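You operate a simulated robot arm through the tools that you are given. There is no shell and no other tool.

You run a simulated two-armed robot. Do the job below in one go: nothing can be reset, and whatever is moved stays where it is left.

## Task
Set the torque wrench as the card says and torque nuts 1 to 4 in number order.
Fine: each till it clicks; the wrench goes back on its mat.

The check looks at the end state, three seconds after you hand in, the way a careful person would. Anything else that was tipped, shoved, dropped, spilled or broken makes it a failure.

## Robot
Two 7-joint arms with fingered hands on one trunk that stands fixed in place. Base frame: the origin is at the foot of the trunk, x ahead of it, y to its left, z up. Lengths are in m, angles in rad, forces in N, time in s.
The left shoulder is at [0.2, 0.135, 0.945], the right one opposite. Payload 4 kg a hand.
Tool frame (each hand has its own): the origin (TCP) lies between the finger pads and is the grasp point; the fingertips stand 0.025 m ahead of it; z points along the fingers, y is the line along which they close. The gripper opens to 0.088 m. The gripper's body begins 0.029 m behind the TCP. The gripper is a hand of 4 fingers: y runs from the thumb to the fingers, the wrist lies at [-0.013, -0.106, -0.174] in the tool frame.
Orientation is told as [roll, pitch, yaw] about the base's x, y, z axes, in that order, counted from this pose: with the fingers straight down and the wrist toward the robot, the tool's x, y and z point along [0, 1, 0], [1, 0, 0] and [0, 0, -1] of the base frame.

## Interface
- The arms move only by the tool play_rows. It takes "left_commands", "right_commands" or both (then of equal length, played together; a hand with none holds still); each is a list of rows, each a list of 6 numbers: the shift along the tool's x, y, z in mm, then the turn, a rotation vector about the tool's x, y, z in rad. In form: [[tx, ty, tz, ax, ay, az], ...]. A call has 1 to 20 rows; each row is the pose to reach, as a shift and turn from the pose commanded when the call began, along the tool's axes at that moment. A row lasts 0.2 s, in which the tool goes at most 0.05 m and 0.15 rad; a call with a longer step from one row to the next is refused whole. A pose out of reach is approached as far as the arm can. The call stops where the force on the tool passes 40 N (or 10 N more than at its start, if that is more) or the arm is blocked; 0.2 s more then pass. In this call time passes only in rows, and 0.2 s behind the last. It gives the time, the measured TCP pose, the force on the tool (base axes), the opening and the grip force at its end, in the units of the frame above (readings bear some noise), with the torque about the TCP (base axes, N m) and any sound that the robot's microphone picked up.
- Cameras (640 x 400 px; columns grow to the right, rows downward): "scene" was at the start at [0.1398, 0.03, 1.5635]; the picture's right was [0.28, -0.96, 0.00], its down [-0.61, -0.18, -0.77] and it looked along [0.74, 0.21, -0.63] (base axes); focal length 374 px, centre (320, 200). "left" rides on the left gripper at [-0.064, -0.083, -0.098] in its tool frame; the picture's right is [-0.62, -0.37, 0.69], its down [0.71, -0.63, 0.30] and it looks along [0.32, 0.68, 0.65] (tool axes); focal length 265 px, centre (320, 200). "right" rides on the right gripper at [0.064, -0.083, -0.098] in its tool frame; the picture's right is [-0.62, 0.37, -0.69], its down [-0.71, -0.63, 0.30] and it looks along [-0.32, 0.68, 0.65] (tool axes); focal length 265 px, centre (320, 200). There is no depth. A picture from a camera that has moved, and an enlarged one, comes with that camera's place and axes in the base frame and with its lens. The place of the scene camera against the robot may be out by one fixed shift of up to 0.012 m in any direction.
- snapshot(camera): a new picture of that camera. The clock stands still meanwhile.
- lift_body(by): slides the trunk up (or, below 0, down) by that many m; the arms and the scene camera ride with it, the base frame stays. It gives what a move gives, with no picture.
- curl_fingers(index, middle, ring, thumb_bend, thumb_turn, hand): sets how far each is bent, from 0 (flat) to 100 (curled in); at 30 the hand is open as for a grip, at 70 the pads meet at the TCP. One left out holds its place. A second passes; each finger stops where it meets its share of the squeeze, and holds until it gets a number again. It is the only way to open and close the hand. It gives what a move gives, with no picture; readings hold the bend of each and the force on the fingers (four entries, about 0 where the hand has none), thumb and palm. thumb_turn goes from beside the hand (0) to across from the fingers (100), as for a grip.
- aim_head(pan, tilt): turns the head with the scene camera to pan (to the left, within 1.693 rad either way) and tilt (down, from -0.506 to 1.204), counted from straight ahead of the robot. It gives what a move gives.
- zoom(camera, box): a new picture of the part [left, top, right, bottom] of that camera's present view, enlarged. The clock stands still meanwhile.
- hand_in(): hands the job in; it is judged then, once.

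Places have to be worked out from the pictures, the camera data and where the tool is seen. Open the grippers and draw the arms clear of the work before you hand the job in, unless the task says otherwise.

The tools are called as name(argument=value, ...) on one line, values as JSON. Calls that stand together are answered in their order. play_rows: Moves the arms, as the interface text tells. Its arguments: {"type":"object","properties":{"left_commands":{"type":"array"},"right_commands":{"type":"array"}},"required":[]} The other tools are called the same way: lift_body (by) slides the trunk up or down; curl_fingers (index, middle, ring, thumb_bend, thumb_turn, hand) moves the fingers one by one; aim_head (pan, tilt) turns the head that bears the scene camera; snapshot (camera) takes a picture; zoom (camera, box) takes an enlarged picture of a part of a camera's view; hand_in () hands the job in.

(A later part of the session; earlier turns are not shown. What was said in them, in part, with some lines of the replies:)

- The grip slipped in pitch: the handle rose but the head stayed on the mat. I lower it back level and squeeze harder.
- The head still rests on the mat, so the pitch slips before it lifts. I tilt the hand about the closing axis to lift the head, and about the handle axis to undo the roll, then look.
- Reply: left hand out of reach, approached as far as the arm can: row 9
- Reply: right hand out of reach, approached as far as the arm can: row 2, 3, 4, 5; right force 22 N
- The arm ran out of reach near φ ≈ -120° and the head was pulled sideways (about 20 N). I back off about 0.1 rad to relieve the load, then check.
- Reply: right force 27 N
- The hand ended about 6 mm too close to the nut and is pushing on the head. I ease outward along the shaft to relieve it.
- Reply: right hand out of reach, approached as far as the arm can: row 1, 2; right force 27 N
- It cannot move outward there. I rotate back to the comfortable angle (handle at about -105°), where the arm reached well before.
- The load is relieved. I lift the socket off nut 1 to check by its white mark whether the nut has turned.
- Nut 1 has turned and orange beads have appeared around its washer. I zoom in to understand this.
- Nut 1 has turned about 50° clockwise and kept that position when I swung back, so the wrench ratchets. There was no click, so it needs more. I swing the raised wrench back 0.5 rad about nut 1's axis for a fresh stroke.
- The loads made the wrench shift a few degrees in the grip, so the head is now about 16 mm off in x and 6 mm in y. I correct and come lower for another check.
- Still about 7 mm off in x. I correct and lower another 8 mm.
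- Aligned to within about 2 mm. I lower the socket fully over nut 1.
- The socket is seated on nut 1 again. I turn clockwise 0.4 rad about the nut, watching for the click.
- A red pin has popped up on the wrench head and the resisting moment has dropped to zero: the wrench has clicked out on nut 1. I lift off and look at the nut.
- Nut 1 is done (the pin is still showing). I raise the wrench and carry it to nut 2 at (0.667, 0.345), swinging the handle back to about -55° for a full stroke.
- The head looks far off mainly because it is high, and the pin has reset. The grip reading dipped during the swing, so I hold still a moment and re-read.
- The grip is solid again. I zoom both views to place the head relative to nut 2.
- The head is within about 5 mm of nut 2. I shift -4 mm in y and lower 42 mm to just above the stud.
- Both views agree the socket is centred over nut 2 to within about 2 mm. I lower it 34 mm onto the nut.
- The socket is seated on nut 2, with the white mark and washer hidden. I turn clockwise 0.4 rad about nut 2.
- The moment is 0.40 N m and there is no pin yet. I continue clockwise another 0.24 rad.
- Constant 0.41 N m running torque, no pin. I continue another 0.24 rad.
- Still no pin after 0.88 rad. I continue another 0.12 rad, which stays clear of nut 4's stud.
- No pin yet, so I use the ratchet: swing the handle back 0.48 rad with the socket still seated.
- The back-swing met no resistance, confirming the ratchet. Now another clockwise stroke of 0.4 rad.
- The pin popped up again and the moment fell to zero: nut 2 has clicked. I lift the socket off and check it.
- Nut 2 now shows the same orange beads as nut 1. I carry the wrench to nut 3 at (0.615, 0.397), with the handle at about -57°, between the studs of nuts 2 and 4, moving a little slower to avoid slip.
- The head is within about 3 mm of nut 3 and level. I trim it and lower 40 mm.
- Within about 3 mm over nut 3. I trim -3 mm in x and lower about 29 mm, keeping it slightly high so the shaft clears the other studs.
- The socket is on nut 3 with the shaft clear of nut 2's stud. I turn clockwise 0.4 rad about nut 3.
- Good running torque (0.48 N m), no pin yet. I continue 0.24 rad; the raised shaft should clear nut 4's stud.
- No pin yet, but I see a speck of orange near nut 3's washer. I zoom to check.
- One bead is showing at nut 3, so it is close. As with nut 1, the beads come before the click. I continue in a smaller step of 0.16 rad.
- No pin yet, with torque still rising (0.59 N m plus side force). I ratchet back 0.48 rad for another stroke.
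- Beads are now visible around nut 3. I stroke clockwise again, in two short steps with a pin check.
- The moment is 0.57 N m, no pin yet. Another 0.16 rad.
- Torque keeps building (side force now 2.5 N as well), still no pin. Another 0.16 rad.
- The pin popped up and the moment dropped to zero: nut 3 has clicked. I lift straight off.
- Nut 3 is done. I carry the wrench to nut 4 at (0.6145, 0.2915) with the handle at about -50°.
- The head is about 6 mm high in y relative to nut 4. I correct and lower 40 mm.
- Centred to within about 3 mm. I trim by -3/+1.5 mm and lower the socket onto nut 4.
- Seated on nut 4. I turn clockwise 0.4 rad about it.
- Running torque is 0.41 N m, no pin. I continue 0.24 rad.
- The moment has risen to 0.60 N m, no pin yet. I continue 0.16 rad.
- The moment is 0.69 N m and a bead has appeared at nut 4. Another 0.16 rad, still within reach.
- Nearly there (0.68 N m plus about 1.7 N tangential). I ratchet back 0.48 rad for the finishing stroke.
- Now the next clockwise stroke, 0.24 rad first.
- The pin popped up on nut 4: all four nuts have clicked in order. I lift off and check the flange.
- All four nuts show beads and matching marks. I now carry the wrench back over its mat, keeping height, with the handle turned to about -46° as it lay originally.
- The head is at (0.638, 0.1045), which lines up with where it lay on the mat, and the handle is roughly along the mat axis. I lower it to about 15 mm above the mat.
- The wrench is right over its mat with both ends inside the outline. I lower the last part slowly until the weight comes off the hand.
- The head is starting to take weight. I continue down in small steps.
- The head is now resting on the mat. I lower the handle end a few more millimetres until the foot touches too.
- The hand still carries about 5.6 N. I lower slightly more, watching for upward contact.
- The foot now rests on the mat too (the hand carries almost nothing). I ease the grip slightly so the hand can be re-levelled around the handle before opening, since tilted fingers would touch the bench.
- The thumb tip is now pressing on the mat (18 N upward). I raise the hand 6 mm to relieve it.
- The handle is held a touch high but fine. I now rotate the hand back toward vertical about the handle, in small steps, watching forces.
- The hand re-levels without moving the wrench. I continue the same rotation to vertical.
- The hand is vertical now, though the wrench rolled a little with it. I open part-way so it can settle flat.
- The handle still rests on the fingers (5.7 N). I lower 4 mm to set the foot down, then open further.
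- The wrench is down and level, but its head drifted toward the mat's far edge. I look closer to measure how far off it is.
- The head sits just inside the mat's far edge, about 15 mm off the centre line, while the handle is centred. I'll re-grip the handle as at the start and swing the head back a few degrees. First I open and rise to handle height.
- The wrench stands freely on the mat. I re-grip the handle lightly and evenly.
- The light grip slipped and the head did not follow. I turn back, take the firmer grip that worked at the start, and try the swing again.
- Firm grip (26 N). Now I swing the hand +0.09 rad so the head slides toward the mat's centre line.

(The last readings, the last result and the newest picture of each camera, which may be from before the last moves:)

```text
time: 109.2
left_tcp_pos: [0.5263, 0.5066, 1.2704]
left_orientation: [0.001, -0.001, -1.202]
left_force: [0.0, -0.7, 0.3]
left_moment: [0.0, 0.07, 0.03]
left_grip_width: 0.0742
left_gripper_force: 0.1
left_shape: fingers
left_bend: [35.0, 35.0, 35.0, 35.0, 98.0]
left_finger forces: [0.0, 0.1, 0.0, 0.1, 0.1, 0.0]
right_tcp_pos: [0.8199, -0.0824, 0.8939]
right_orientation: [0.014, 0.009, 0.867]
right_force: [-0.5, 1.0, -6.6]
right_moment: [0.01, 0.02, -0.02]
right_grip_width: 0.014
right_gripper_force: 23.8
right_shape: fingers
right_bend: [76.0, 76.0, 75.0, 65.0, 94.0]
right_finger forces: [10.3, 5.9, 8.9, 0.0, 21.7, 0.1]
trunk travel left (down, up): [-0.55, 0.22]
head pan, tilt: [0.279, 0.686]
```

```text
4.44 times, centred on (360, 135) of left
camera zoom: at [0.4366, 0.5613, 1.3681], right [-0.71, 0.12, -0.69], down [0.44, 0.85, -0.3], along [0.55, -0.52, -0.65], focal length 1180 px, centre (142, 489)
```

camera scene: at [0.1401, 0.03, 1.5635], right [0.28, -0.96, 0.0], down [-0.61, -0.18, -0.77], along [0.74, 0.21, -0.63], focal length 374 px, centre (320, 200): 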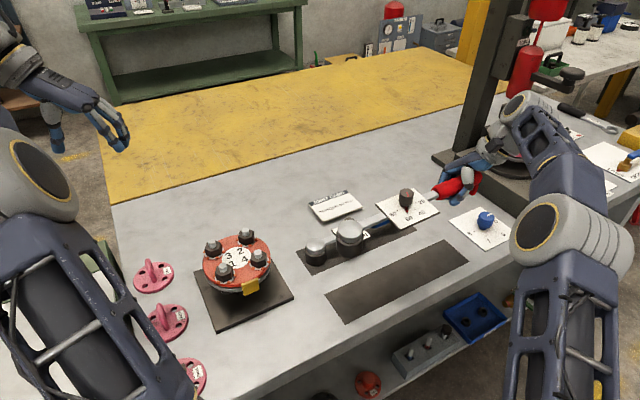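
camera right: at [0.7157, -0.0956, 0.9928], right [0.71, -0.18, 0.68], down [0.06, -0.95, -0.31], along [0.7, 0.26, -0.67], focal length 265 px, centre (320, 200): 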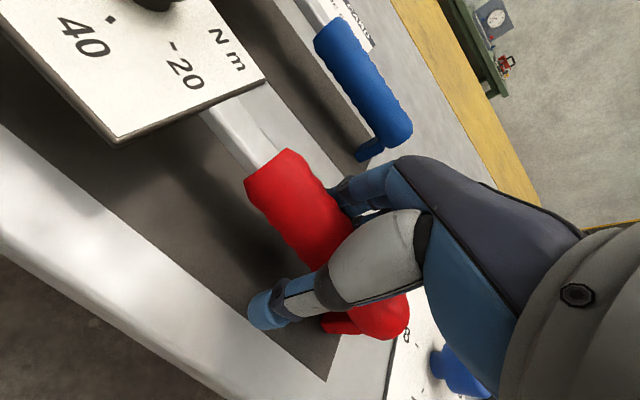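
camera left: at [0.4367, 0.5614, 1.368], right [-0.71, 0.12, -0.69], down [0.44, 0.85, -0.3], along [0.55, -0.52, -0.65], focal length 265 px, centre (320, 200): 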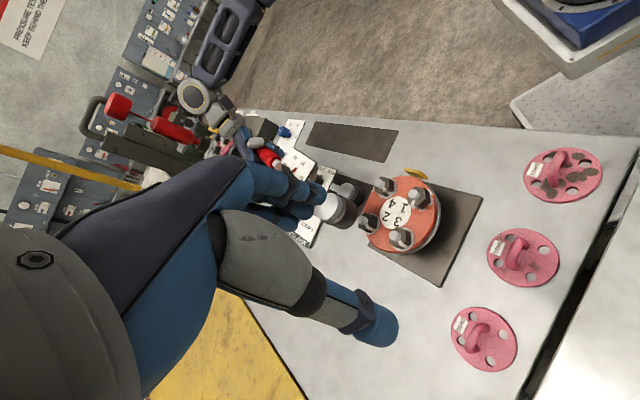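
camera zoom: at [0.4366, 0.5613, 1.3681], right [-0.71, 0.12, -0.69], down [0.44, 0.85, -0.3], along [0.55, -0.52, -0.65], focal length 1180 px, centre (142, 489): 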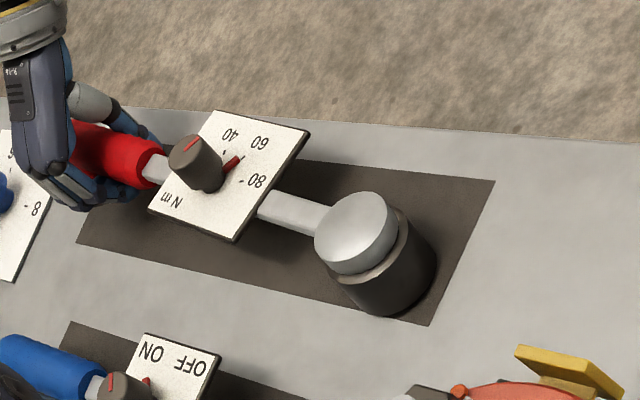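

The grip keeps slipping in yaw. A cleaner way is to close the left hand gently around the wrench head so it centres there. I loosen the right hand (staying as a loose guide) and bring the left hand over, high up.

curl_fingers(hand="right", index=48, middle=48, ring=48, thumb_bend=46)

play_rows(left_commands=[[-2.8, 27.9, 4.7, 0, 0, -0.1324], [-5.7, 55.9, 9.3, 0, 0, -0.2648], [-8.5, 83.8, 14, 0, 0, -0.3972], [-11.4, 111.7, 18.7, 0, 0, -0.5296], [-14.2, 139.6, 23.3, 0, 0, -0.662], [-17, 167.6, 28, 0, 0, -0.7944], [-19.9, 195.5, 32.7, 0, 0, -0.9268], [-22.7, 223.4, 37.3, 0, 0, -1.0592], [-25.6, 251.3, 42, 0, 0, -1.1916], [-28.4, 279.3, 46.7, 0, 0, -1.324], [-31.2, 307.2, 51.3, 0, 0, -1.4564], [-34.1, 335.1, 56, 0, 0, -1.5888], [-36.9, 363, 60.7, 0, 0, -1.7212], [-39.8, 391, 65.3, 0, 0, -1.8536], [-42.6, 418.9, 70, 0, 0, -1.986]])

snapshot(camera="scene")

snapshot(camera="left")

snapshot(camera="right")

```text
time: 110.2
left_tcp_pos: [0.5259, 0.5072, 1.2701]
left_orientation: [0.002, 0.0, -1.201]
left_force: [-0.2, 0.5, 0.0]
left_moment: [-0.02, 0.03, 0.0]
left_grip_width: 0.0741
left_gripper_force: 0.1
left_shape: fingers
left_bend: [35.0, 35.0, 35.0, 35.0, 98.0]
left_finger forces: [0.0, 0.1, 0.1, 0.1, 0.0, 0.0]
right_tcp_pos: [0.8184, -0.0807, 0.8927]
right_orientation: [0.012, 0.008, 0.868]
right_force: [-0.4, 0.4, 0.1]
right_moment: [-0.02, -0.01, 0.03]
right_grip_width: 0.0478
right_gripper_force: 0.0
right_shape: fingers
right_bend: [48.0, 48.0, 48.0, 46.0, 97.0]
right_finger forces: [0.1, 0.0, 0.1, 0.0, 0.0, 0.0]
trunk travel left (down, up): [-0.55, 0.22]
head pan, tilt: [0.279, 0.686]
```

```text
time: 113.6
left_tcp_pos: [0.6256, 0.089, 1.2339]
left_orientation: [-0.164, 0.066, 0.703]
left_force: [-0.8, 0.2, 0.2]
left_moment: [0.01, -0.01, -0.04]
left_grip_width: 0.0741
left_gripper_force: 0.0
left_shape: fingers
left_bend: [35.0, 35.0, 35.0, 35.0, 98.0]
left_finger forces: [0.0, 0.1, 0.1, 0.0, 0.1, 0.1]
right_tcp_pos: [0.8128, -0.0794, 0.8808]
right_orientation: [0.035, 0.018, 0.871]
right_force: [0.2, 0.1, 2.7]
right_moment: [0.02, -0.07, 0.02]
right_grip_width: 0.0482
right_gripper_force: 1.0
right_shape: fingers
right_bend: [48.0, 48.0, 48.0, 46.0, 98.0]
right_finger forces: [0.0, 2.4, 0.0, 0.0, 0.0, 0.0]
trunk travel left (down, up): [-0.55, 0.22]
head pan, tilt: [0.279, 0.686]
stopped in row 15 (left hand): the arm was blocked; the commanded pose is now the measured one
```

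```text
taken
camera scene: at [0.1399, 0.03, 1.5635], right [0.28, -0.96, 0.0], down [-0.61, -0.18, -0.77], along [0.74, 0.21, -0.63], focal length 374 px, centre (320, 200)
```

scene: 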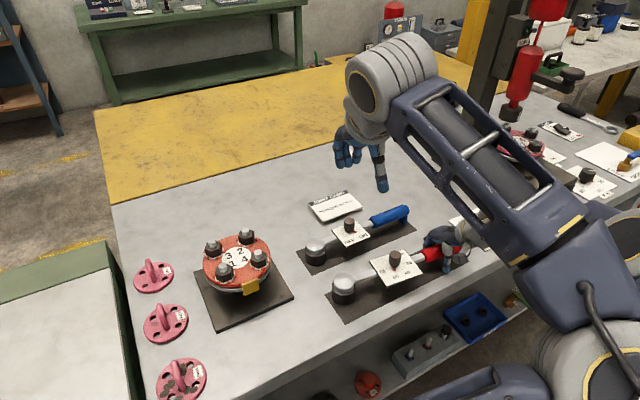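

```text
taken
camera left: at [0.5993, 0.0031, 1.3462], right [0.16, -0.82, -0.56], down [-0.92, 0.07, -0.37], along [0.35, 0.57, -0.74], focal length 265 px, centre (320, 200)
```

left: 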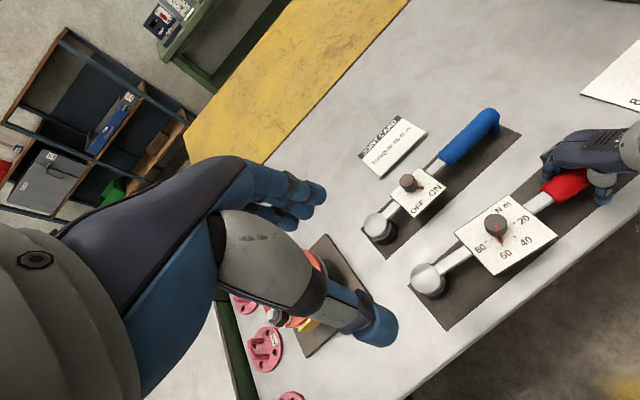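

```text
taken
camera right: at [0.7148, -0.1016, 0.9811], right [0.74, -0.12, 0.66], down [0.13, -0.94, -0.32], along [0.66, 0.32, -0.68], focal length 265 px, centre (320, 200)
```

right: 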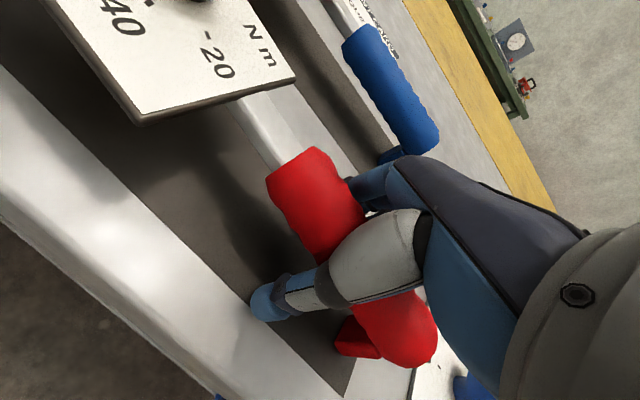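

The left arm's elbow came across and bumped the right arm, pushing the right hand down slightly. I back the left hand out at once along the way it came.

play_rows(left_commands=[[23, 12, -14, -0.008, 0.044, 0.102], [47, 25, -28, -0.016, 0.0875, 0.2036], [70, 37, -41, -0.024, 0.131, 0.3055], [93, 50, -55, -0.032, 0.175, 0.4073]])

snapshot(camera="scene")

snapshot(camera="right")

```text
time: 114.6
left_tcp_pos: [0.6033, 0.1983, 1.2665]
left_orientation: [0.0, 0.002, 0.3]
left_force: [0.1, -0.5, 0.1]
left_moment: [-0.03, 0.02, 0.01]
left_grip_width: 0.0742
left_gripper_force: 0.0
left_shape: fingers
left_bend: [35.0, 35.0, 35.0, 35.0, 98.0]
left_finger forces: [0.0, 0.1, 0.1, 0.0, 0.0, 0.0]
right_tcp_pos: [0.8146, -0.0789, 0.8805]
right_orientation: [0.032, 0.017, 0.871]
right_force: [-0.4, -0.3, 1.4]
right_moment: [0.04, -0.01, -0.05]
right_grip_width: 0.0482
right_gripper_force: 0.5
right_shape: fingers
right_bend: [48.0, 48.0, 48.0, 46.0, 98.0]
right_finger forces: [0.0, 1.2, 0.0, 0.0, 0.0, 0.0]
trunk travel left (down, up): [-0.55, 0.22]
head pan, tilt: [0.279, 0.686]
```

```text
taken
camera scene: at [0.14, 0.0296, 1.5635], right [0.28, -0.96, 0.0], down [-0.61, -0.17, -0.77], along [0.74, 0.21, -0.63], focal length 374 px, centre (320, 200)
```

scene: 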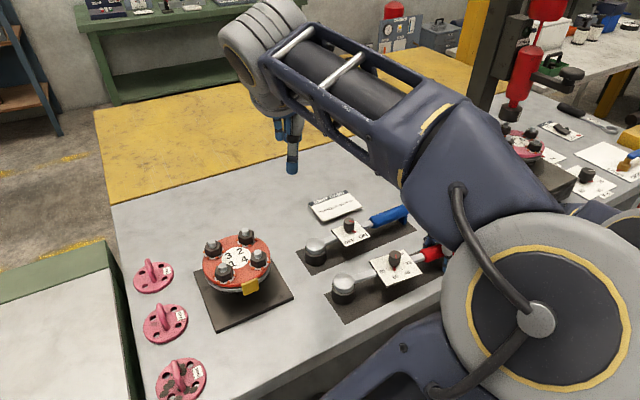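

```text
taken
camera right: at [0.7147, -0.1019, 0.9812], right [0.74, -0.12, 0.66], down [0.13, -0.94, -0.32], along [0.66, 0.32, -0.68], focal length 265 px, centre (320, 200)
```

right: 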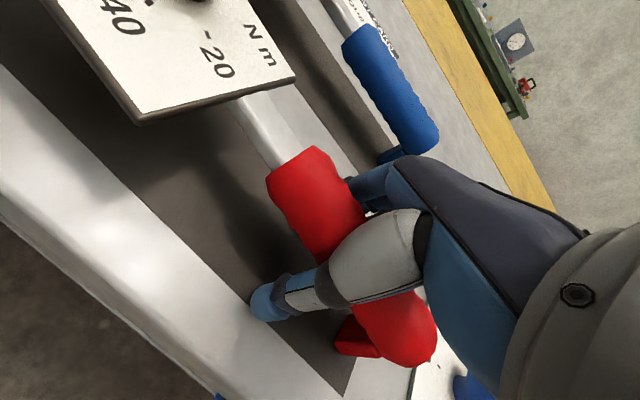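

The left elbow is folded across to the right. I unwind the left arm by retracing its path back to the left side.

play_rows(left_commands=[[26.5, 1.5, 0, 0, 0, 0.125], [53, 3, 0, 0, 0, 0.25], [79.5, 4.4, 0, 0, 0, 0.375], [106, 5.9, 0, 0, 0, 0.5], [132.5, 7.4, 0, 0, 0, 0.625], [159, 8.9, 0, 0, 0, 0.75], [185.5, 10.3, 0, 0, 0, 0.875], [212, 11.8, 0, 0, 0, 1.0], [238.5, 13.3, 0, 0, 0, 1.125], [265, 14.8, 0, 0, 0, 1.25], [291.5, 16.2, 0, 0, 0, 1.375], [318, 17.7, 0, 0, 0, 1.5]])

snapshot(camera="scene")

snapshot(camera="left")

```text
time: 117.2
left_tcp_pos: [0.5282, 0.502, 1.2657]
left_orientation: [-0.016, -0.002, -1.193]
left_force: [1.1, -0.3, 0.0]
left_moment: [0.02, 0.04, -0.01]
left_grip_width: 0.0741
left_gripper_force: 0.0
left_shape: fingers
left_bend: [35.0, 35.0, 35.0, 35.0, 98.0]
left_finger forces: [0.0, 0.1, 0.0, 0.0, 0.1, 0.0]
left hand out of reach, approached as far as the arm can: row 12
right_tcp_pos: [0.813, -0.0793, 0.8797]
right_orientation: [0.034, 0.018, 0.87]
right_force: [-0.6, 0.7, 1.5]
right_moment: [0.04, -0.04, -0.02]
right_grip_width: 0.0482
right_gripper_force: 0.4
right_shape: fingers
right_bend: [48.0, 48.0, 48.0, 46.0, 98.0]
right_finger forces: [0.0, 1.4, 0.1, 0.0, 0.0, 0.0]
trunk travel left (down, up): [-0.55, 0.22]
head pan, tilt: [0.279, 0.686]
```

```text
taken
camera scene: at [0.14, 0.0293, 1.5635], right [0.28, -0.96, 0.0], down [-0.61, -0.17, -0.77], along [0.74, 0.21, -0.63], focal length 374 px, centre (320, 200)
```

scene: 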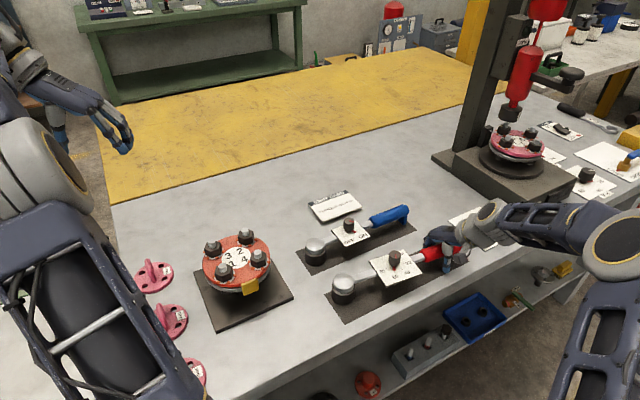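

```text
taken
camera left: at [0.4387, 0.5558, 1.3651], right [-0.72, 0.11, -0.68], down [0.43, 0.85, -0.32], along [0.55, -0.52, -0.66], focal length 265 px, centre (320, 200)
```

left: 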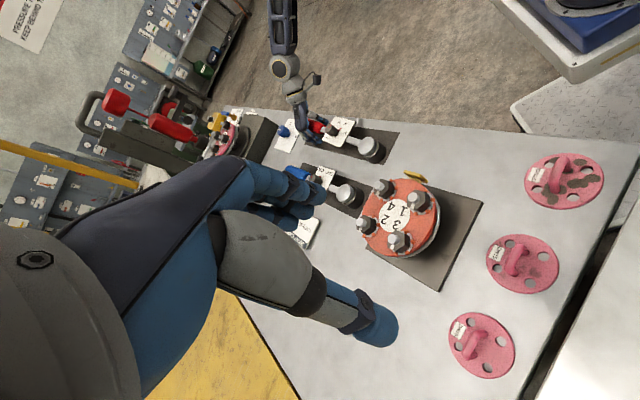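

The left arm is unwound and nothing else moved. I check the wrench on the mat now.

zoom(camera="scene", box=[310, 190, 490, 330])

zoom(camera="left", box=[290, 90, 430, 180])

```text
2.86 times, centred on (400, 260) of scene
camera zoom: at [0.14, 0.0293, 1.5635], right [0.28, -0.96, 0.0], down [-0.61, -0.17, -0.77], along [0.74, 0.21, -0.63], focal length 1067 px, centre (91, 29)
```

zoom: 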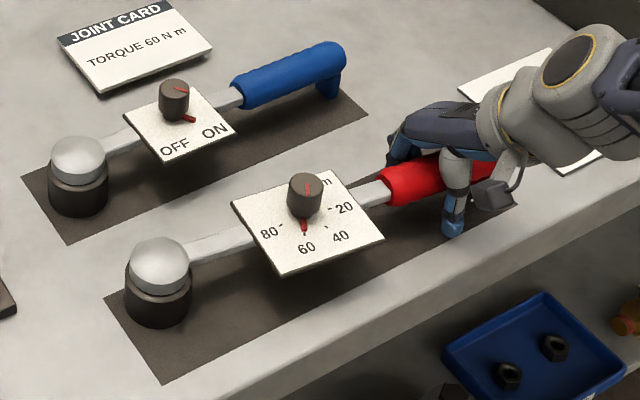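

```text
4.44 times, centred on (360, 135) of left
camera zoom: at [0.4387, 0.5558, 1.3651], right [-0.72, 0.11, -0.68], down [0.43, 0.85, -0.32], along [0.55, -0.52, -0.66], focal length 1180 px, centre (142, 489)
```

zoom: 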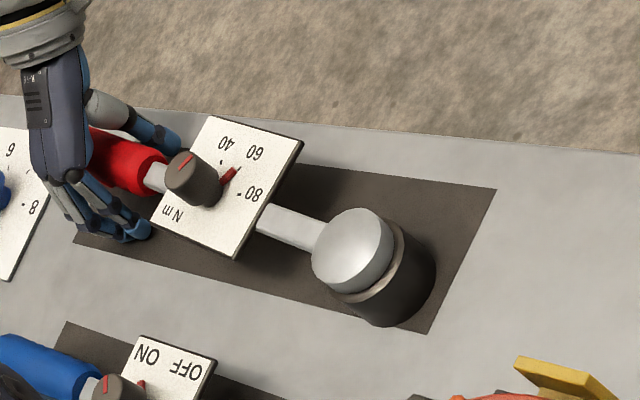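

I'll use the right hand itself for the nudge. First it opens fully and rises clear of the handle.

play_rows(right_commands=[[0, 0, -5, 0, 0, 0], [0, 0, -12, 0, 0, 0]])

curl_fingers(hand="right", index=30, middle=30, ring=30, thumb_bend=30)

play_rows(right_commands=[[0, 0, -20, 0, 0, 0], [0, 0, -45, 0, 0, 0], [0, 0, -80, 0, 0, 0], [0, 0, -120, 0, 0, 0]])

snapshot(camera="right")

zoom(camera="scene", box=[310, 190, 490, 330])

```text
time: 117.8
left_tcp_pos: [0.528, 0.5037, 1.2658]
left_orientation: [-0.016, -0.002, -1.187]
left_force: [-0.7, 0.6, 0.2]
left_moment: [0.04, -0.01, -0.01]
left_grip_width: 0.074
left_gripper_force: 0.0
left_shape: fingers
left_bend: [35.0, 35.0, 35.0, 35.0, 98.0]
left_finger forces: [0.0, 0.1, 0.0, 0.1, 0.1, 0.0]
right_tcp_pos: [0.813, -0.078, 0.8926]
right_orientation: [0.035, 0.02, 0.87]
right_force: [0.3, -0.2, -0.1]
right_moment: [-0.02, -0.01, 0.01]
right_grip_width: 0.048
right_gripper_force: 0.0
right_shape: fingers
right_bend: [48.0, 48.0, 48.0, 46.0, 98.0]
right_finger forces: [0.0, 0.0, 0.1, 0.0, 0.1, 0.0]
trunk travel left (down, up): [-0.55, 0.22]
head pan, tilt: [0.279, 0.686]
```

```text
time: 118.8
left_tcp_pos: [0.5271, 0.503, 1.2651]
left_orientation: [-0.013, 0.0, -1.186]
left_force: [0.0, -0.5, 0.1]
left_moment: [-0.03, -0.02, -0.02]
left_grip_width: 0.0743
left_gripper_force: 0.0
left_shape: fingers
left_bend: [35.0, 35.0, 35.0, 35.0, 98.0]
left_finger forces: [0.0, 0.0, 0.0, 0.0, 0.0, 0.0]
right_tcp_pos: [0.8136, -0.0792, 0.8925]
right_orientation: [0.035, 0.019, 0.869]
right_force: [0.0, 0.2, -0.1]
right_moment: [0.04, -0.01, -0.01]
right_grip_width: 0.0846
right_gripper_force: 0.0
right_shape: fingers
right_bend: [30.0, 30.0, 30.0, 30.0, 98.0]
right_finger forces: [0.0, 0.0, 0.0, 0.0, 0.1, 0.0]
trunk travel left (down, up): [-0.55, 0.22]
head pan, tilt: [0.279, 0.686]
```

```text
time: 119.8
left_tcp_pos: [0.5278, 0.5017, 1.2646]
left_orientation: [-0.013, 0.0, -1.188]
left_force: [-0.2, 0.2, 0.1]
left_moment: [-0.02, -0.02, 0.01]
left_grip_width: 0.0743
left_gripper_force: 0.0
left_shape: fingers
left_bend: [35.0, 35.0, 35.0, 35.0, 98.0]
left_finger forces: [0.0, 0.1, 0.0, 0.0, 0.0, 0.0]
right_tcp_pos: [0.8177, -0.0791, 1.0124]
right_orientation: [0.037, 0.018, 0.871]
right_force: [-0.1, -0.4, 0.0]
right_moment: [0.01, 0.0, 0.06]
right_grip_width: 0.0847
right_gripper_force: 0.0
right_shape: fingers
right_bend: [30.0, 30.0, 30.0, 30.0, 98.0]
right_finger forces: [0.0, 0.0, 0.0, 0.0, 0.1, 0.1]
trunk travel left (down, up): [-0.55, 0.22]
head pan, tilt: [0.279, 0.686]
```

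```text
taken
camera right: at [0.7193, -0.1017, 1.1136], right [0.74, -0.12, 0.66], down [0.13, -0.94, -0.32], along [0.66, 0.32, -0.68], focal length 265 px, centre (320, 200)
```

right: 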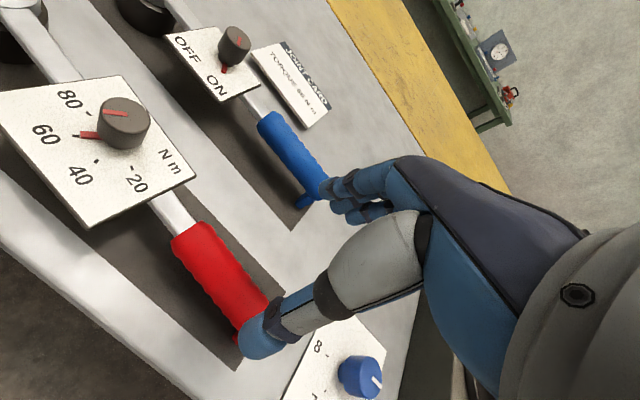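

```text
2.86 times, centred on (400, 260) of scene
camera zoom: at [0.1401, 0.0299, 1.5634], right [0.28, -0.96, 0.0], down [-0.61, -0.18, -0.77], along [0.74, 0.21, -0.63], focal length 1067 px, centre (91, 29)
```

zoom: 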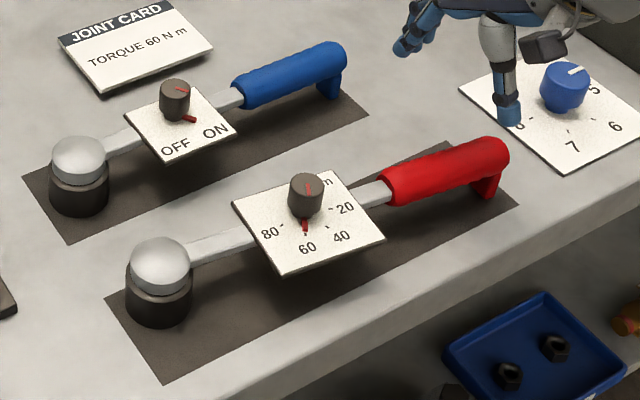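

The wrench stands free on its mat with the dial at 60, only its head is close to the far edge. I move the open right hand over the head for a small centring nudge.

play_rows(right_commands=[[41, 7.3, -8, 0.003, -0.006, 0.014], [82, 14.7, -8, 0.006, -0.012, 0.028], [123, 22, -8, 0.009, -0.019, 0.043], [164, 29.3, -8, 0.012, -0.025, 0.057], [205, 36.7, -5, 0.015, -0.031, 0.071], [246, 44, 0, 0.017, -0.038, 0.086]])

snapshot(camera="right")

snapshot(camera="scene")

zoom(camera="left", box=[290, 90, 430, 180])

```text
time: 121.2
left_tcp_pos: [0.5274, 0.5025, 1.2649]
left_orientation: [-0.015, -0.001, -1.188]
left_force: [0.0, 0.2, -0.1]
left_moment: [0.02, 0.02, 0.0]
left_grip_width: 0.0741
left_gripper_force: 0.0
left_shape: fingers
left_bend: [35.0, 35.0, 35.0, 35.0, 98.0]
left_finger forces: [0.0, 0.0, 0.1, 0.0, 0.0, 0.0]
right_tcp_pos: [0.657, 0.1118, 1.0186]
right_orientation: [-0.005, 0.038, 0.785]
right_force: [-0.3, -0.8, 0.2]
right_moment: [0.03, 0.01, 0.03]
right_grip_width: 0.0841
right_gripper_force: 0.0
right_shape: fingers
right_bend: [30.0, 30.0, 30.0, 30.0, 98.0]
right_finger forces: [0.0, 0.0, 0.0, 0.1, 0.1, 0.0]
trunk travel left (down, up): [-0.55, 0.22]
head pan, tilt: [0.279, 0.686]
```

```text
taken
camera right: at [0.5551, 0.1016, 1.1194], right [0.71, -0.16, 0.68], down [0.05, -0.96, -0.28], along [0.7, 0.23, -0.68], focal length 265 px, centre (320, 200)
```

right: 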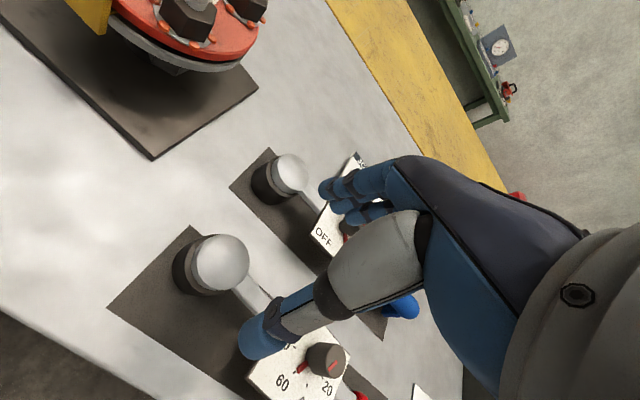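

```text
taken
camera scene: at [0.1401, 0.0295, 1.5635], right [0.28, -0.96, 0.0], down [-0.61, -0.17, -0.77], along [0.74, 0.21, -0.63], focal length 374 px, centre (320, 200)
```

scene: 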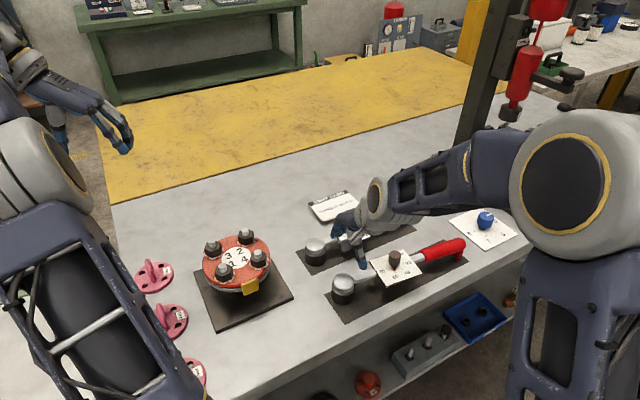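

```text
4.44 times, centred on (360, 135) of left
camera zoom: at [0.4388, 0.5556, 1.3649], right [-0.72, 0.11, -0.68], down [0.42, 0.85, -0.31], along [0.55, -0.52, -0.66], focal length 1180 px, centre (142, 489)
```

zoom: 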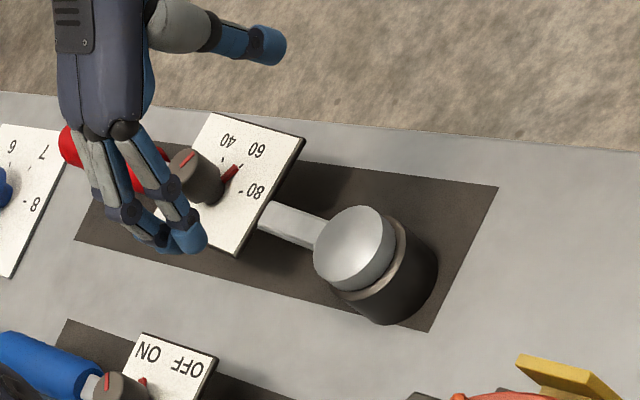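

The head is about 20 mm from the far edge, so its rim overhangs slightly; it needs to come about 20 mm toward the near side. I level the hand and lower it around the head.

play_rows(right_commands=[[1, 2.5, 35, -0.019, 0, 0], [2, 5, 70, -0.038, 0, 0], [3, 7.5, 100, -0.038, 0, 0], [3.5, 9.2, 127, -0.038, 0, 0]])

snapshot(camera="right")

zoom(camera="scene", box=[300, 200, 460, 330])

zoom(camera="left", box=[290, 90, 430, 180])

```text
time: 122.2
left_tcp_pos: [0.5274, 0.5027, 1.2653]
left_orientation: [-0.015, -0.001, -1.186]
left_force: [-0.4, 0.0, 0.3]
left_moment: [0.01, 0.01, -0.02]
left_grip_width: 0.0741
left_gripper_force: 0.0
left_shape: fingers
left_bend: [35.0, 35.0, 35.0, 35.0, 98.0]
left_finger forces: [0.0, 0.0, 0.0, 0.1, 0.1, 0.1]
right_tcp_pos: [0.6577, 0.1174, 0.8933]
right_orientation: [-0.009, 0.002, 0.785]
right_force: [0.2, 0.0, 1.0]
right_moment: [0.02, 0.02, -0.01]
right_grip_width: 0.0848
right_gripper_force: 0.1
right_shape: fingers
right_bend: [30.0, 30.0, 30.0, 30.0, 98.0]
right_finger forces: [0.0, 0.0, 0.1, 0.1, 0.0, 0.1]
trunk travel left (down, up): [-0.55, 0.22]
head pan, tilt: [0.279, 0.686]
```

```text
taken
camera right: at [0.554, 0.1052, 0.9902], right [0.7, -0.17, 0.7], down [0.06, -0.95, -0.3], along [0.72, 0.25, -0.65], focal length 265 px, centre (320, 200)
```

right: 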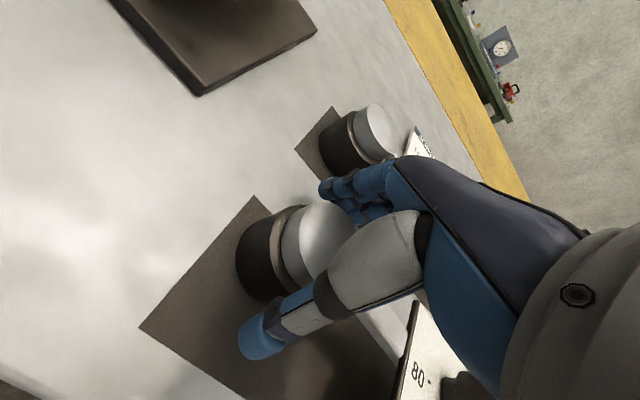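

```text
3.08 times, centred on (380, 265) of scene
camera zoom: at [0.1397, 0.0299, 1.5636], right [0.28, -0.96, 0.0], down [-0.61, -0.18, -0.77], along [0.74, 0.21, -0.63], focal length 1149 px, centre (135, 0)
```

zoom: 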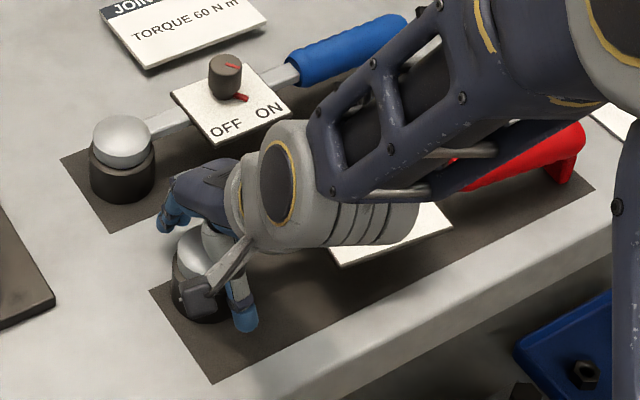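

```text
4.44 times, centred on (360, 135) of left
camera zoom: at [0.4382, 0.556, 1.365], right [-0.72, 0.11, -0.68], down [0.42, 0.85, -0.31], along [0.55, -0.52, -0.66], focal length 1180 px, centre (142, 489)
```

zoom: 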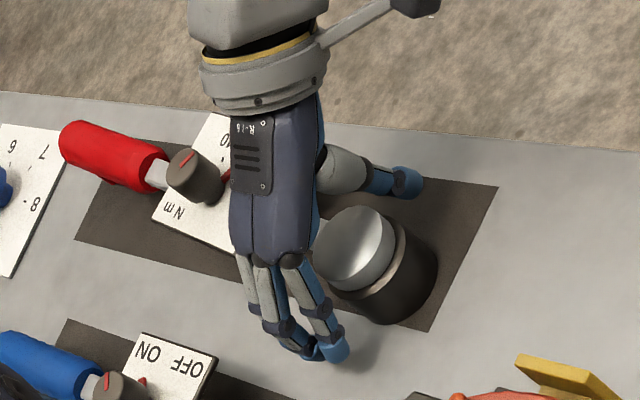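

The hand straddles the head with no contact. I close until the fingers are almost touching it.

curl_fingers(hand="right", index=46, middle=46, ring=46, thumb_bend=44)

play_rows(right_commands=[[0, -5, 0, 0, 0, 0], [0, -10, 0, 0, 0, 0]])

zoom(camera="left", box=[290, 90, 430, 180])

snapshot(camera="right")

```text
time: 123.2
left_tcp_pos: [0.5277, 0.5037, 1.2653]
left_orientation: [-0.015, -0.002, -1.187]
left_force: [0.0, 0.8, 0.3]
left_moment: [0.02, -0.01, -0.01]
left_grip_width: 0.0742
left_gripper_force: 0.0
left_shape: fingers
left_bend: [35.0, 35.0, 35.0, 35.0, 98.0]
left_finger forces: [0.0, 0.0, 0.0, 0.0, 0.0, 0.0]
right_tcp_pos: [0.6581, 0.1184, 0.8931]
right_orientation: [-0.007, 0.0, 0.784]
right_force: [-0.8, -1.2, 0.2]
right_moment: [-0.03, 0.02, 0.03]
right_grip_width: 0.0544
right_gripper_force: 0.5
right_shape: fingers
right_bend: [46.0, 46.0, 46.0, 43.0, 98.0]
right_finger forces: [0.1, 0.0, 0.1, 0.0, 0.8, 0.1]
trunk travel left (down, up): [-0.55, 0.22]
head pan, tilt: [0.279, 0.686]
```

```text
time: 123.8
left_tcp_pos: [0.528, 0.503, 1.2648]
left_orientation: [-0.014, -0.001, -1.188]
left_force: [-0.1, -1.0, -1.1]
left_moment: [0.01, -0.02, 0.03]
left_grip_width: 0.0739
left_gripper_force: 0.0
left_shape: fingers
left_bend: [35.0, 35.0, 35.0, 35.0, 98.0]
left_finger forces: [0.1, 0.0, 0.1, 0.1, 0.0, 0.0]
right_tcp_pos: [0.6528, 0.1121, 0.8945]
right_orientation: [-0.005, -0.002, 0.788]
right_force: [1.2, 1.4, 0.9]
right_moment: [0.03, -0.01, 0.0]
right_grip_width: 0.0551
right_gripper_force: 0.2
right_shape: fingers
right_bend: [44.0, 46.0, 46.0, 44.0, 98.0]
right_finger forces: [1.7, 0.2, 0.0, 0.1, 0.1, 0.1]
trunk travel left (down, up): [-0.55, 0.22]
head pan, tilt: [0.279, 0.686]
```

```text
4.44 times, centred on (360, 135) of left
camera zoom: at [0.4383, 0.5562, 1.3649], right [-0.72, 0.11, -0.68], down [0.42, 0.85, -0.31], along [0.55, -0.52, -0.66], focal length 1180 px, centre (142, 489)
```

zoom: 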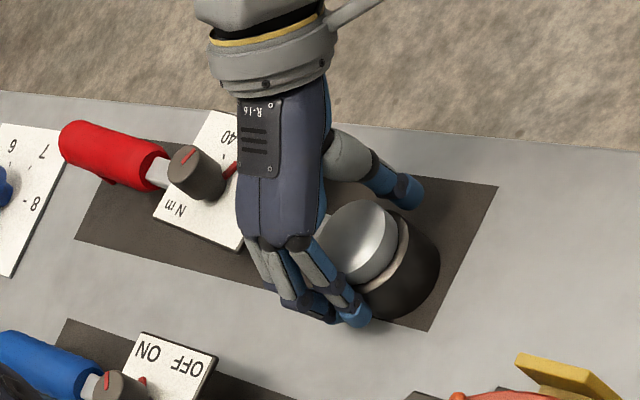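

```text
taken
camera right: at [0.5478, 0.098, 0.99], right [0.69, -0.17, 0.7], down [0.06, -0.95, -0.3], along [0.72, 0.25, -0.65], focal length 265 px, centre (320, 200)
```

right: 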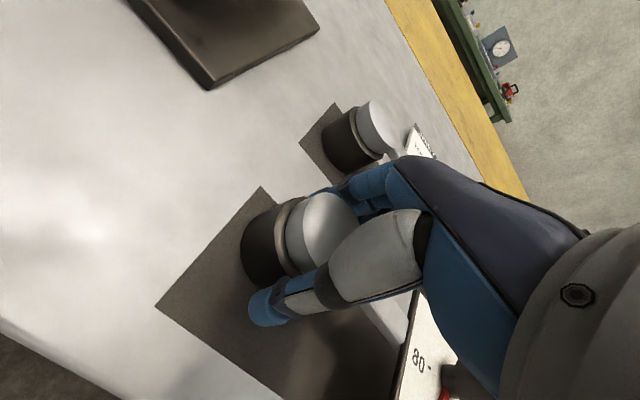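

The fingers have just started pushing the head (about 1.8 N). I continue 14 mm toward the near side.

play_rows(right_commands=[[0, -5, 0, 0, 0, 0], [0, -10, 0, 0, 0, 0], [0, -14, 0, 0, 0, 0]])

zoom(camera="left", box=[290, 90, 430, 180])

snapshot(camera="right")

zoom(camera="scene", box=[300, 200, 460, 330])

```text
time: 124.6
left_tcp_pos: [0.5269, 0.5027, 1.2649]
left_orientation: [-0.013, 0.0, -1.187]
left_force: [-0.1, 0.2, -0.4]
left_moment: [-0.05, 0.0, -0.01]
left_grip_width: 0.074
left_gripper_force: 0.0
left_shape: fingers
left_bend: [35.0, 35.0, 35.0, 35.0, 98.0]
left_finger forces: [0.0, 0.1, 0.0, 0.0, 0.0, 0.0]
right_tcp_pos: [0.6425, 0.1011, 0.8922]
right_orientation: [-0.007, 0.0, 0.786]
right_force: [1.2, 2.2, 2.8]
right_moment: [0.04, -0.09, 0.05]
right_grip_width: 0.0556
right_gripper_force: 1.1
right_shape: fingers
right_bend: [44.0, 45.0, 46.0, 44.0, 98.0]
right_finger forces: [2.0, 0.5, 0.0, 0.0, 0.0, 0.1]
trunk travel left (down, up): [-0.55, 0.22]
head pan, tilt: [0.279, 0.686]
```

```text
4.44 times, centred on (360, 135) of left
camera zoom: at [0.4383, 0.5562, 1.3649], right [-0.72, 0.11, -0.68], down [0.42, 0.85, -0.31], along [0.55, -0.52, -0.66], focal length 1180 px, centre (142, 489)
```

zoom: 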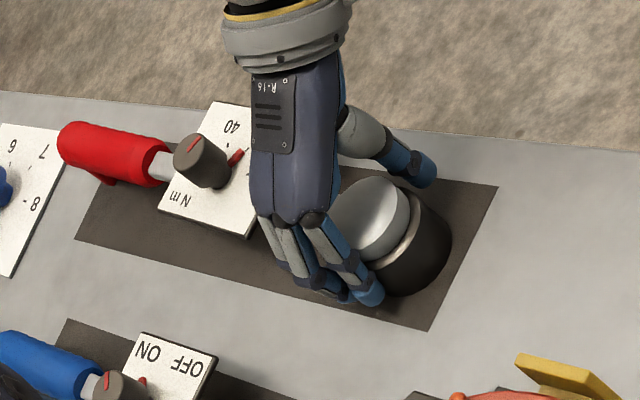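

```text
taken
camera right: at [0.5375, 0.0877, 0.9887], right [0.7, -0.17, 0.7], down [0.06, -0.95, -0.3], along [0.72, 0.25, -0.65], focal length 265 px, centre (320, 200)
```

right: 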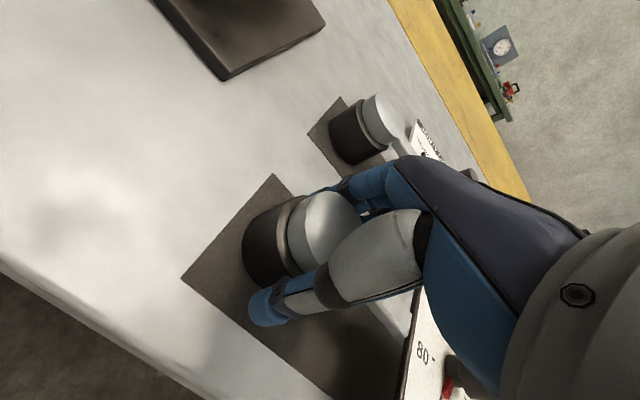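

```text
3.08 times, centred on (380, 265) of scene
camera zoom: at [0.1399, 0.0301, 1.5635], right [0.28, -0.96, 0.0], down [-0.61, -0.18, -0.77], along [0.74, 0.21, -0.63], focal length 1149 px, centre (135, 0)
```

zoom: 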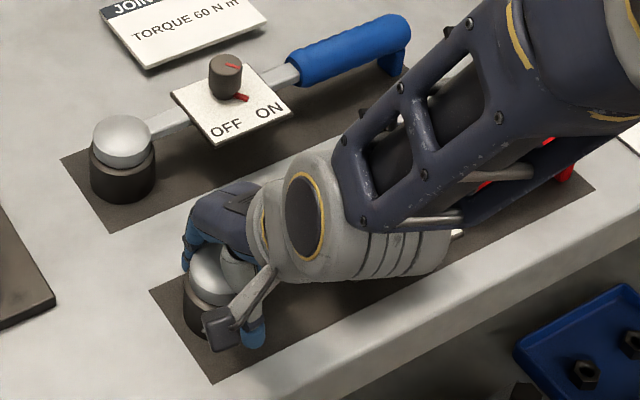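

The head is now well inside the mat. I open the hand and rise straight up for a look.

curl_fingers(hand="right", index=32, middle=32, ring=32, thumb_bend=32)

play_rows(right_commands=[[0, 0, -25, 0, 0, 0], [0, 0, -60, 0, 0, 0], [0, 0, -100, 0, 0, 0], [0, 0, -145, 0, 0, 0], [0, 0, -190, 0, 0, 0]])

snapshot(camera="right")

snapshot(camera="scene")

zoom(camera="left", box=[290, 90, 430, 180])

```text
time: 125.6
left_tcp_pos: [0.527, 0.5032, 1.2652]
left_orientation: [-0.012, -0.002, -1.189]
left_force: [0.1, -0.2, -0.4]
left_moment: [-0.01, -0.07, -0.01]
left_grip_width: 0.0744
left_gripper_force: 0.2
left_shape: fingers
left_bend: [35.0, 35.0, 35.0, 35.0, 98.0]
left_finger forces: [0.1, 0.1, 0.0, 0.0, 0.0, 0.1]
right_tcp_pos: [0.6426, 0.0993, 0.8923]
right_orientation: [-0.008, -0.001, 0.786]
right_force: [1.0, 0.3, -0.2]
right_moment: [-0.05, 0.01, 0.0]
right_grip_width: 0.0803
right_gripper_force: 0.1
right_shape: fingers
right_bend: [32.0, 32.0, 32.0, 32.0, 98.0]
right_finger forces: [0.0, 0.0, 0.0, 0.1, 0.0, 0.0]
trunk travel left (down, up): [-0.55, 0.22]
head pan, tilt: [0.279, 0.686]
```

```text
time: 126.8
left_tcp_pos: [0.5281, 0.5034, 1.264]
left_orientation: [-0.014, -0.002, -1.187]
left_force: [-0.1, 0.0, 0.2]
left_moment: [0.01, 0.02, -0.03]
left_grip_width: 0.0743
left_gripper_force: 0.0
left_shape: fingers
left_bend: [35.0, 35.0, 35.0, 35.0, 98.0]
left_finger forces: [0.0, 0.1, 0.1, 0.0, 0.0, 0.0]
right_tcp_pos: [0.6409, 0.1016, 1.0806]
right_orientation: [-0.007, 0.0, 0.787]
right_force: [-1.0, 0.2, 0.1]
right_moment: [0.01, 0.0, 0.01]
right_grip_width: 0.0804
right_gripper_force: 0.0
right_shape: fingers
right_bend: [32.0, 32.0, 32.0, 32.0, 98.0]
right_finger forces: [0.0, 0.1, 0.1, 0.0, 0.1, 0.0]
trunk travel left (down, up): [-0.55, 0.22]
head pan, tilt: [0.279, 0.686]
```

```text
taken
camera right: at [0.537, 0.0896, 1.1772], right [0.7, -0.17, 0.7], down [0.06, -0.95, -0.3], along [0.72, 0.25, -0.65], focal length 265 px, centre (320, 200)
```

right: 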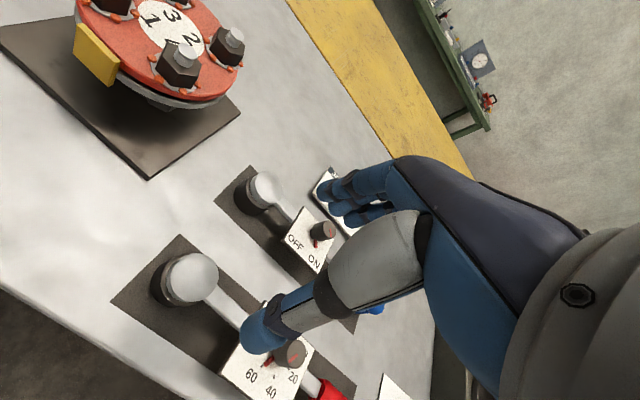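

```text
taken
camera scene: at [0.1401, 0.03, 1.5634], right [0.28, -0.96, 0.0], down [-0.61, -0.18, -0.77], along [0.74, 0.21, -0.63], focal length 374 px, centre (320, 200)
```

scene: 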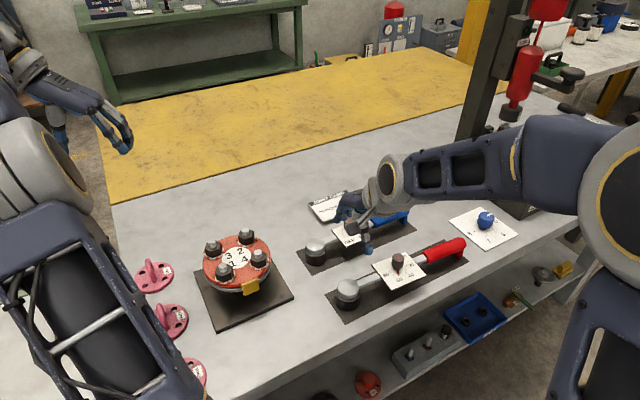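

```text
4.44 times, centred on (360, 135) of left
camera zoom: at [0.4385, 0.5561, 1.3648], right [-0.72, 0.11, -0.68], down [0.42, 0.85, -0.31], along [0.55, -0.52, -0.66], focal length 1180 px, centre (142, 489)
```

zoom: 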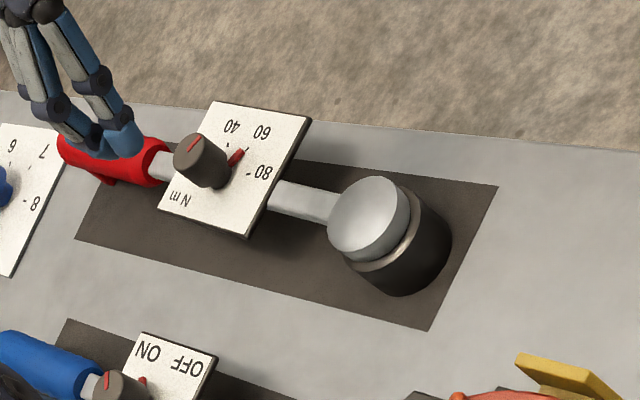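

The wrench lies well centred on its mat. I withdraw the right hand up and back to its starting place.

play_rows(right_commands=[[0, 0, -30, 0, 0, 0], [-16, -18, -50, 0, 0, 0.11], [-36, -41, -70, 0, 0, 0.22], [-57, -65, -90, 0, 0, 0.33], [-78, -90, -105, 0, 0, 0.44], [-100, -114, -120, 0, 0, 0.56], [-121, -139, -130, 0, 0, 0.68], [-142, -163, -140, 0, 0, 0.787]])

snapshot(camera="scene")

```text
time: 128.6
left_tcp_pos: [0.5277, 0.5026, 1.2645]
left_orientation: [-0.015, -0.003, -1.186]
left_force: [0.2, 0.8, -0.1]
left_moment: [0.0, -0.02, 0.04]
left_grip_width: 0.0742
left_gripper_force: 0.0
left_shape: fingers
left_bend: [35.0, 35.0, 35.0, 35.0, 98.0]
left_finger forces: [0.1, 0.1, 0.0, 0.0, 0.1, 0.1]
right_tcp_pos: [0.6269, -0.115, 1.2221]
right_orientation: [-0.006, -0.002, -0.002]
right_force: [0.2, -0.4, -0.9]
right_moment: [-0.04, 0.01, -0.02]
right_grip_width: 0.0805
right_gripper_force: 0.0
right_shape: fingers
right_bend: [32.0, 32.0, 32.0, 32.0, 98.0]
right_finger forces: [0.1, 0.0, 0.0, 0.1, 0.1, 0.1]
trunk travel left (down, up): [-0.55, 0.22]
head pan, tilt: [0.279, 0.686]
```

```text
taken
camera scene: at [0.1399, 0.0301, 1.5635], right [0.28, -0.96, 0.0], down [-0.61, -0.18, -0.77], along [0.74, 0.21, -0.63], focal length 374 px, centre (320, 200)
```

scene: 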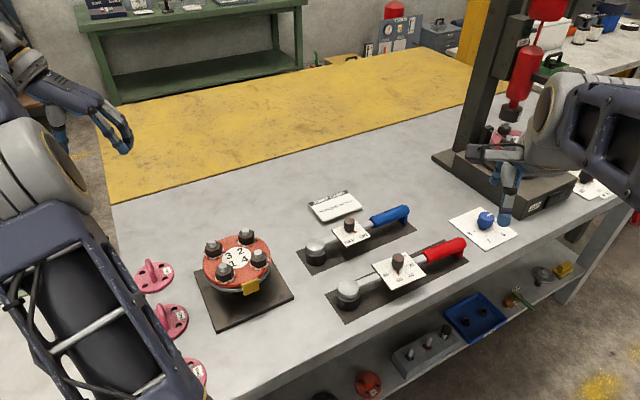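

The right arm is back. Now I bring the left hand back to its starting pose along the path it used before.

play_rows(left_commands=[[-16.7, 16.3, -2, 0, 0, -0.132], [-33.3, 32.6, -4, 0, 0, -0.264], [-50, 48.8, -5, 0, 0, -0.396], [-66.7, 65.1, -5, 0, 0, -0.528], [-83.3, 81.4, -5, 0, 0, -0.66], [-100, 97.7, -5, 0, 0, -0.792], [-116.7, 113.9, -5, 0, 0, -0.924], [-133.3, 130.2, -5, 0, 0, -1.056], [-150, 146.5, -5, 0, 0, -1.187]])

snapshot(camera="scene")

zoom(camera="scene", box=[190, 180, 490, 330])

zoom(camera="scene", box=[310, 210, 490, 330])

snapshot(camera="right")

snapshot(camera="left")

```text
time: 130.6
left_tcp_pos: [0.4405, 0.3108, 1.2697]
left_orientation: [0.0, 0.001, -0.01]
left_force: [0.7, 0.0, 0.6]
left_moment: [-0.01, 0.02, 0.02]
left_grip_width: 0.0743
left_gripper_force: 0.0
left_shape: fingers
left_bend: [35.0, 35.0, 35.0, 35.0, 98.0]
left_finger forces: [0.1, 0.0, 0.0, 0.0, 0.0, 0.0]
right_tcp_pos: [0.6292, -0.1147, 1.2221]
right_orientation: [-0.005, -0.005, -0.001]
right_force: [-0.9, 0.0, -1.6]
right_moment: [-0.04, -0.02, 0.0]
right_grip_width: 0.0804
right_gripper_force: 0.1
right_shape: fingers
right_bend: [32.0, 32.0, 32.0, 32.0, 98.0]
right_finger forces: [0.1, 0.0, 0.0, 0.1, 0.0, 0.0]
trunk travel left (down, up): [-0.55, 0.22]
head pan, tilt: [0.279, 0.686]
```

```text
taken
camera scene: at [0.14, 0.0303, 1.5635], right [0.28, -0.96, 0.0], down [-0.61, -0.18, -0.77], along [0.74, 0.21, -0.63], focal length 374 px, centre (320, 200)
```

scene: 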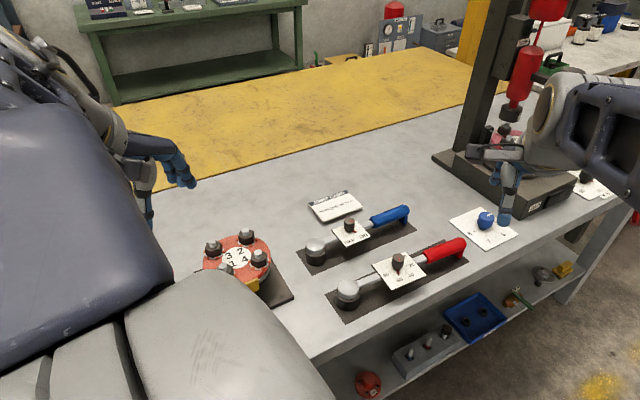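

```text
2.13 times, centred on (340, 255) of scene
camera zoom: at [0.14, 0.0303, 1.5635], right [0.28, -0.96, 0.0], down [-0.61, -0.18, -0.77], along [0.74, 0.21, -0.63], focal length 797 px, centre (277, 83)
```

zoom: 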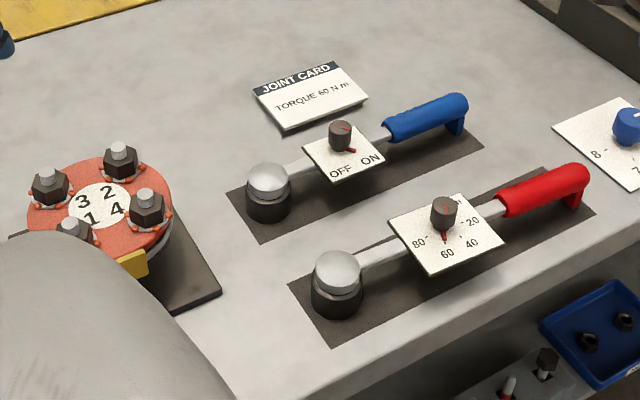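

```text
3.33 times, centred on (400, 270) of scene
camera zoom: at [0.14, 0.0303, 1.5635], right [0.28, -0.96, 0.0], down [-0.61, -0.18, -0.77], along [0.74, 0.21, -0.63], focal length 1245 px, centre (53, -33)
```

zoom: 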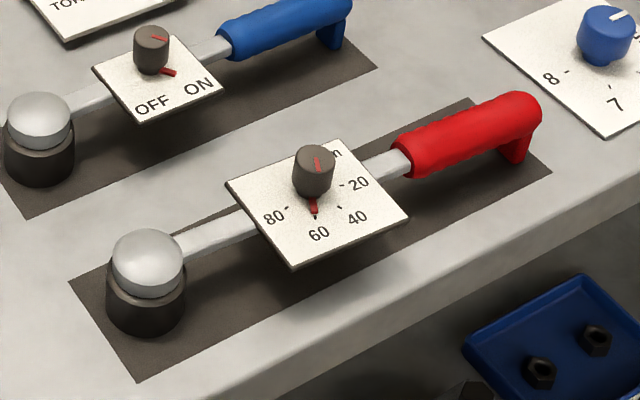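

```text
taken
camera right: at [0.5446, -0.0497, 1.3196], right [0.36, -0.62, 0.7], down [-0.63, -0.72, -0.3], along [0.69, -0.33, -0.65], focal length 265 px, centre (320, 200)
```

right: 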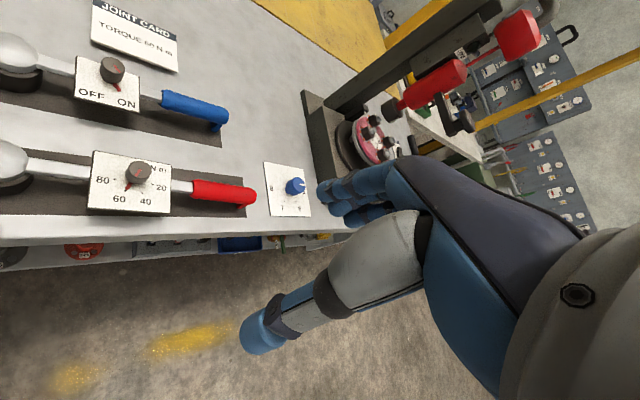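

```text
taken
camera left: at [0.357, 0.2477, 1.3688], right [-0.37, -0.62, -0.69], down [-0.62, 0.72, -0.3], along [0.69, 0.32, -0.65], focal length 265 px, centre (320, 200)
```

left: 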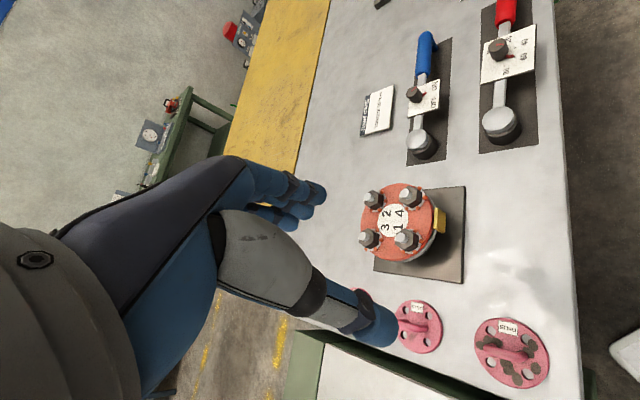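

Everything checks out. The wrench lies on its mat with the dial at 60, and all four nuts clicked in order and show beads. Nothing else has moved, and both hands are open and clear, so I hand the job in.

hand_in()

```text
The job is handed in.
```

I set the torque wrench to 60 N m as the card says, torqued nuts 1 to 4 in order, and put the wrench back on its mat. The job is handed in; I don't have a verdict from the check yet.

- **Clicks:** I judged each click by the red pin popping up on the wrench head as the resisting torque dropped to zero. No click sound was ever reported. All four nuts also show orange beads around their washers.
- **Nut 1:** my first stroke ran out of arm reach and the hand pushed sideways on the head with about 20–25 N. I lifted off, re-seated the socket and turned again until the pin popped.
- **Wrench on mat:** the head first landed about 20 mm from the mat's far edge, so I nudged it back toward the centre line. It now sits inside the mat outline with the dial still at 60.
- **Arm bump:** while lining up that nudge, my left arm bumped my right arm and pressed the right hand lightly onto the mat. I backed off, and nothing on the bench looks moved.

Both hands are open and clear of the bench.
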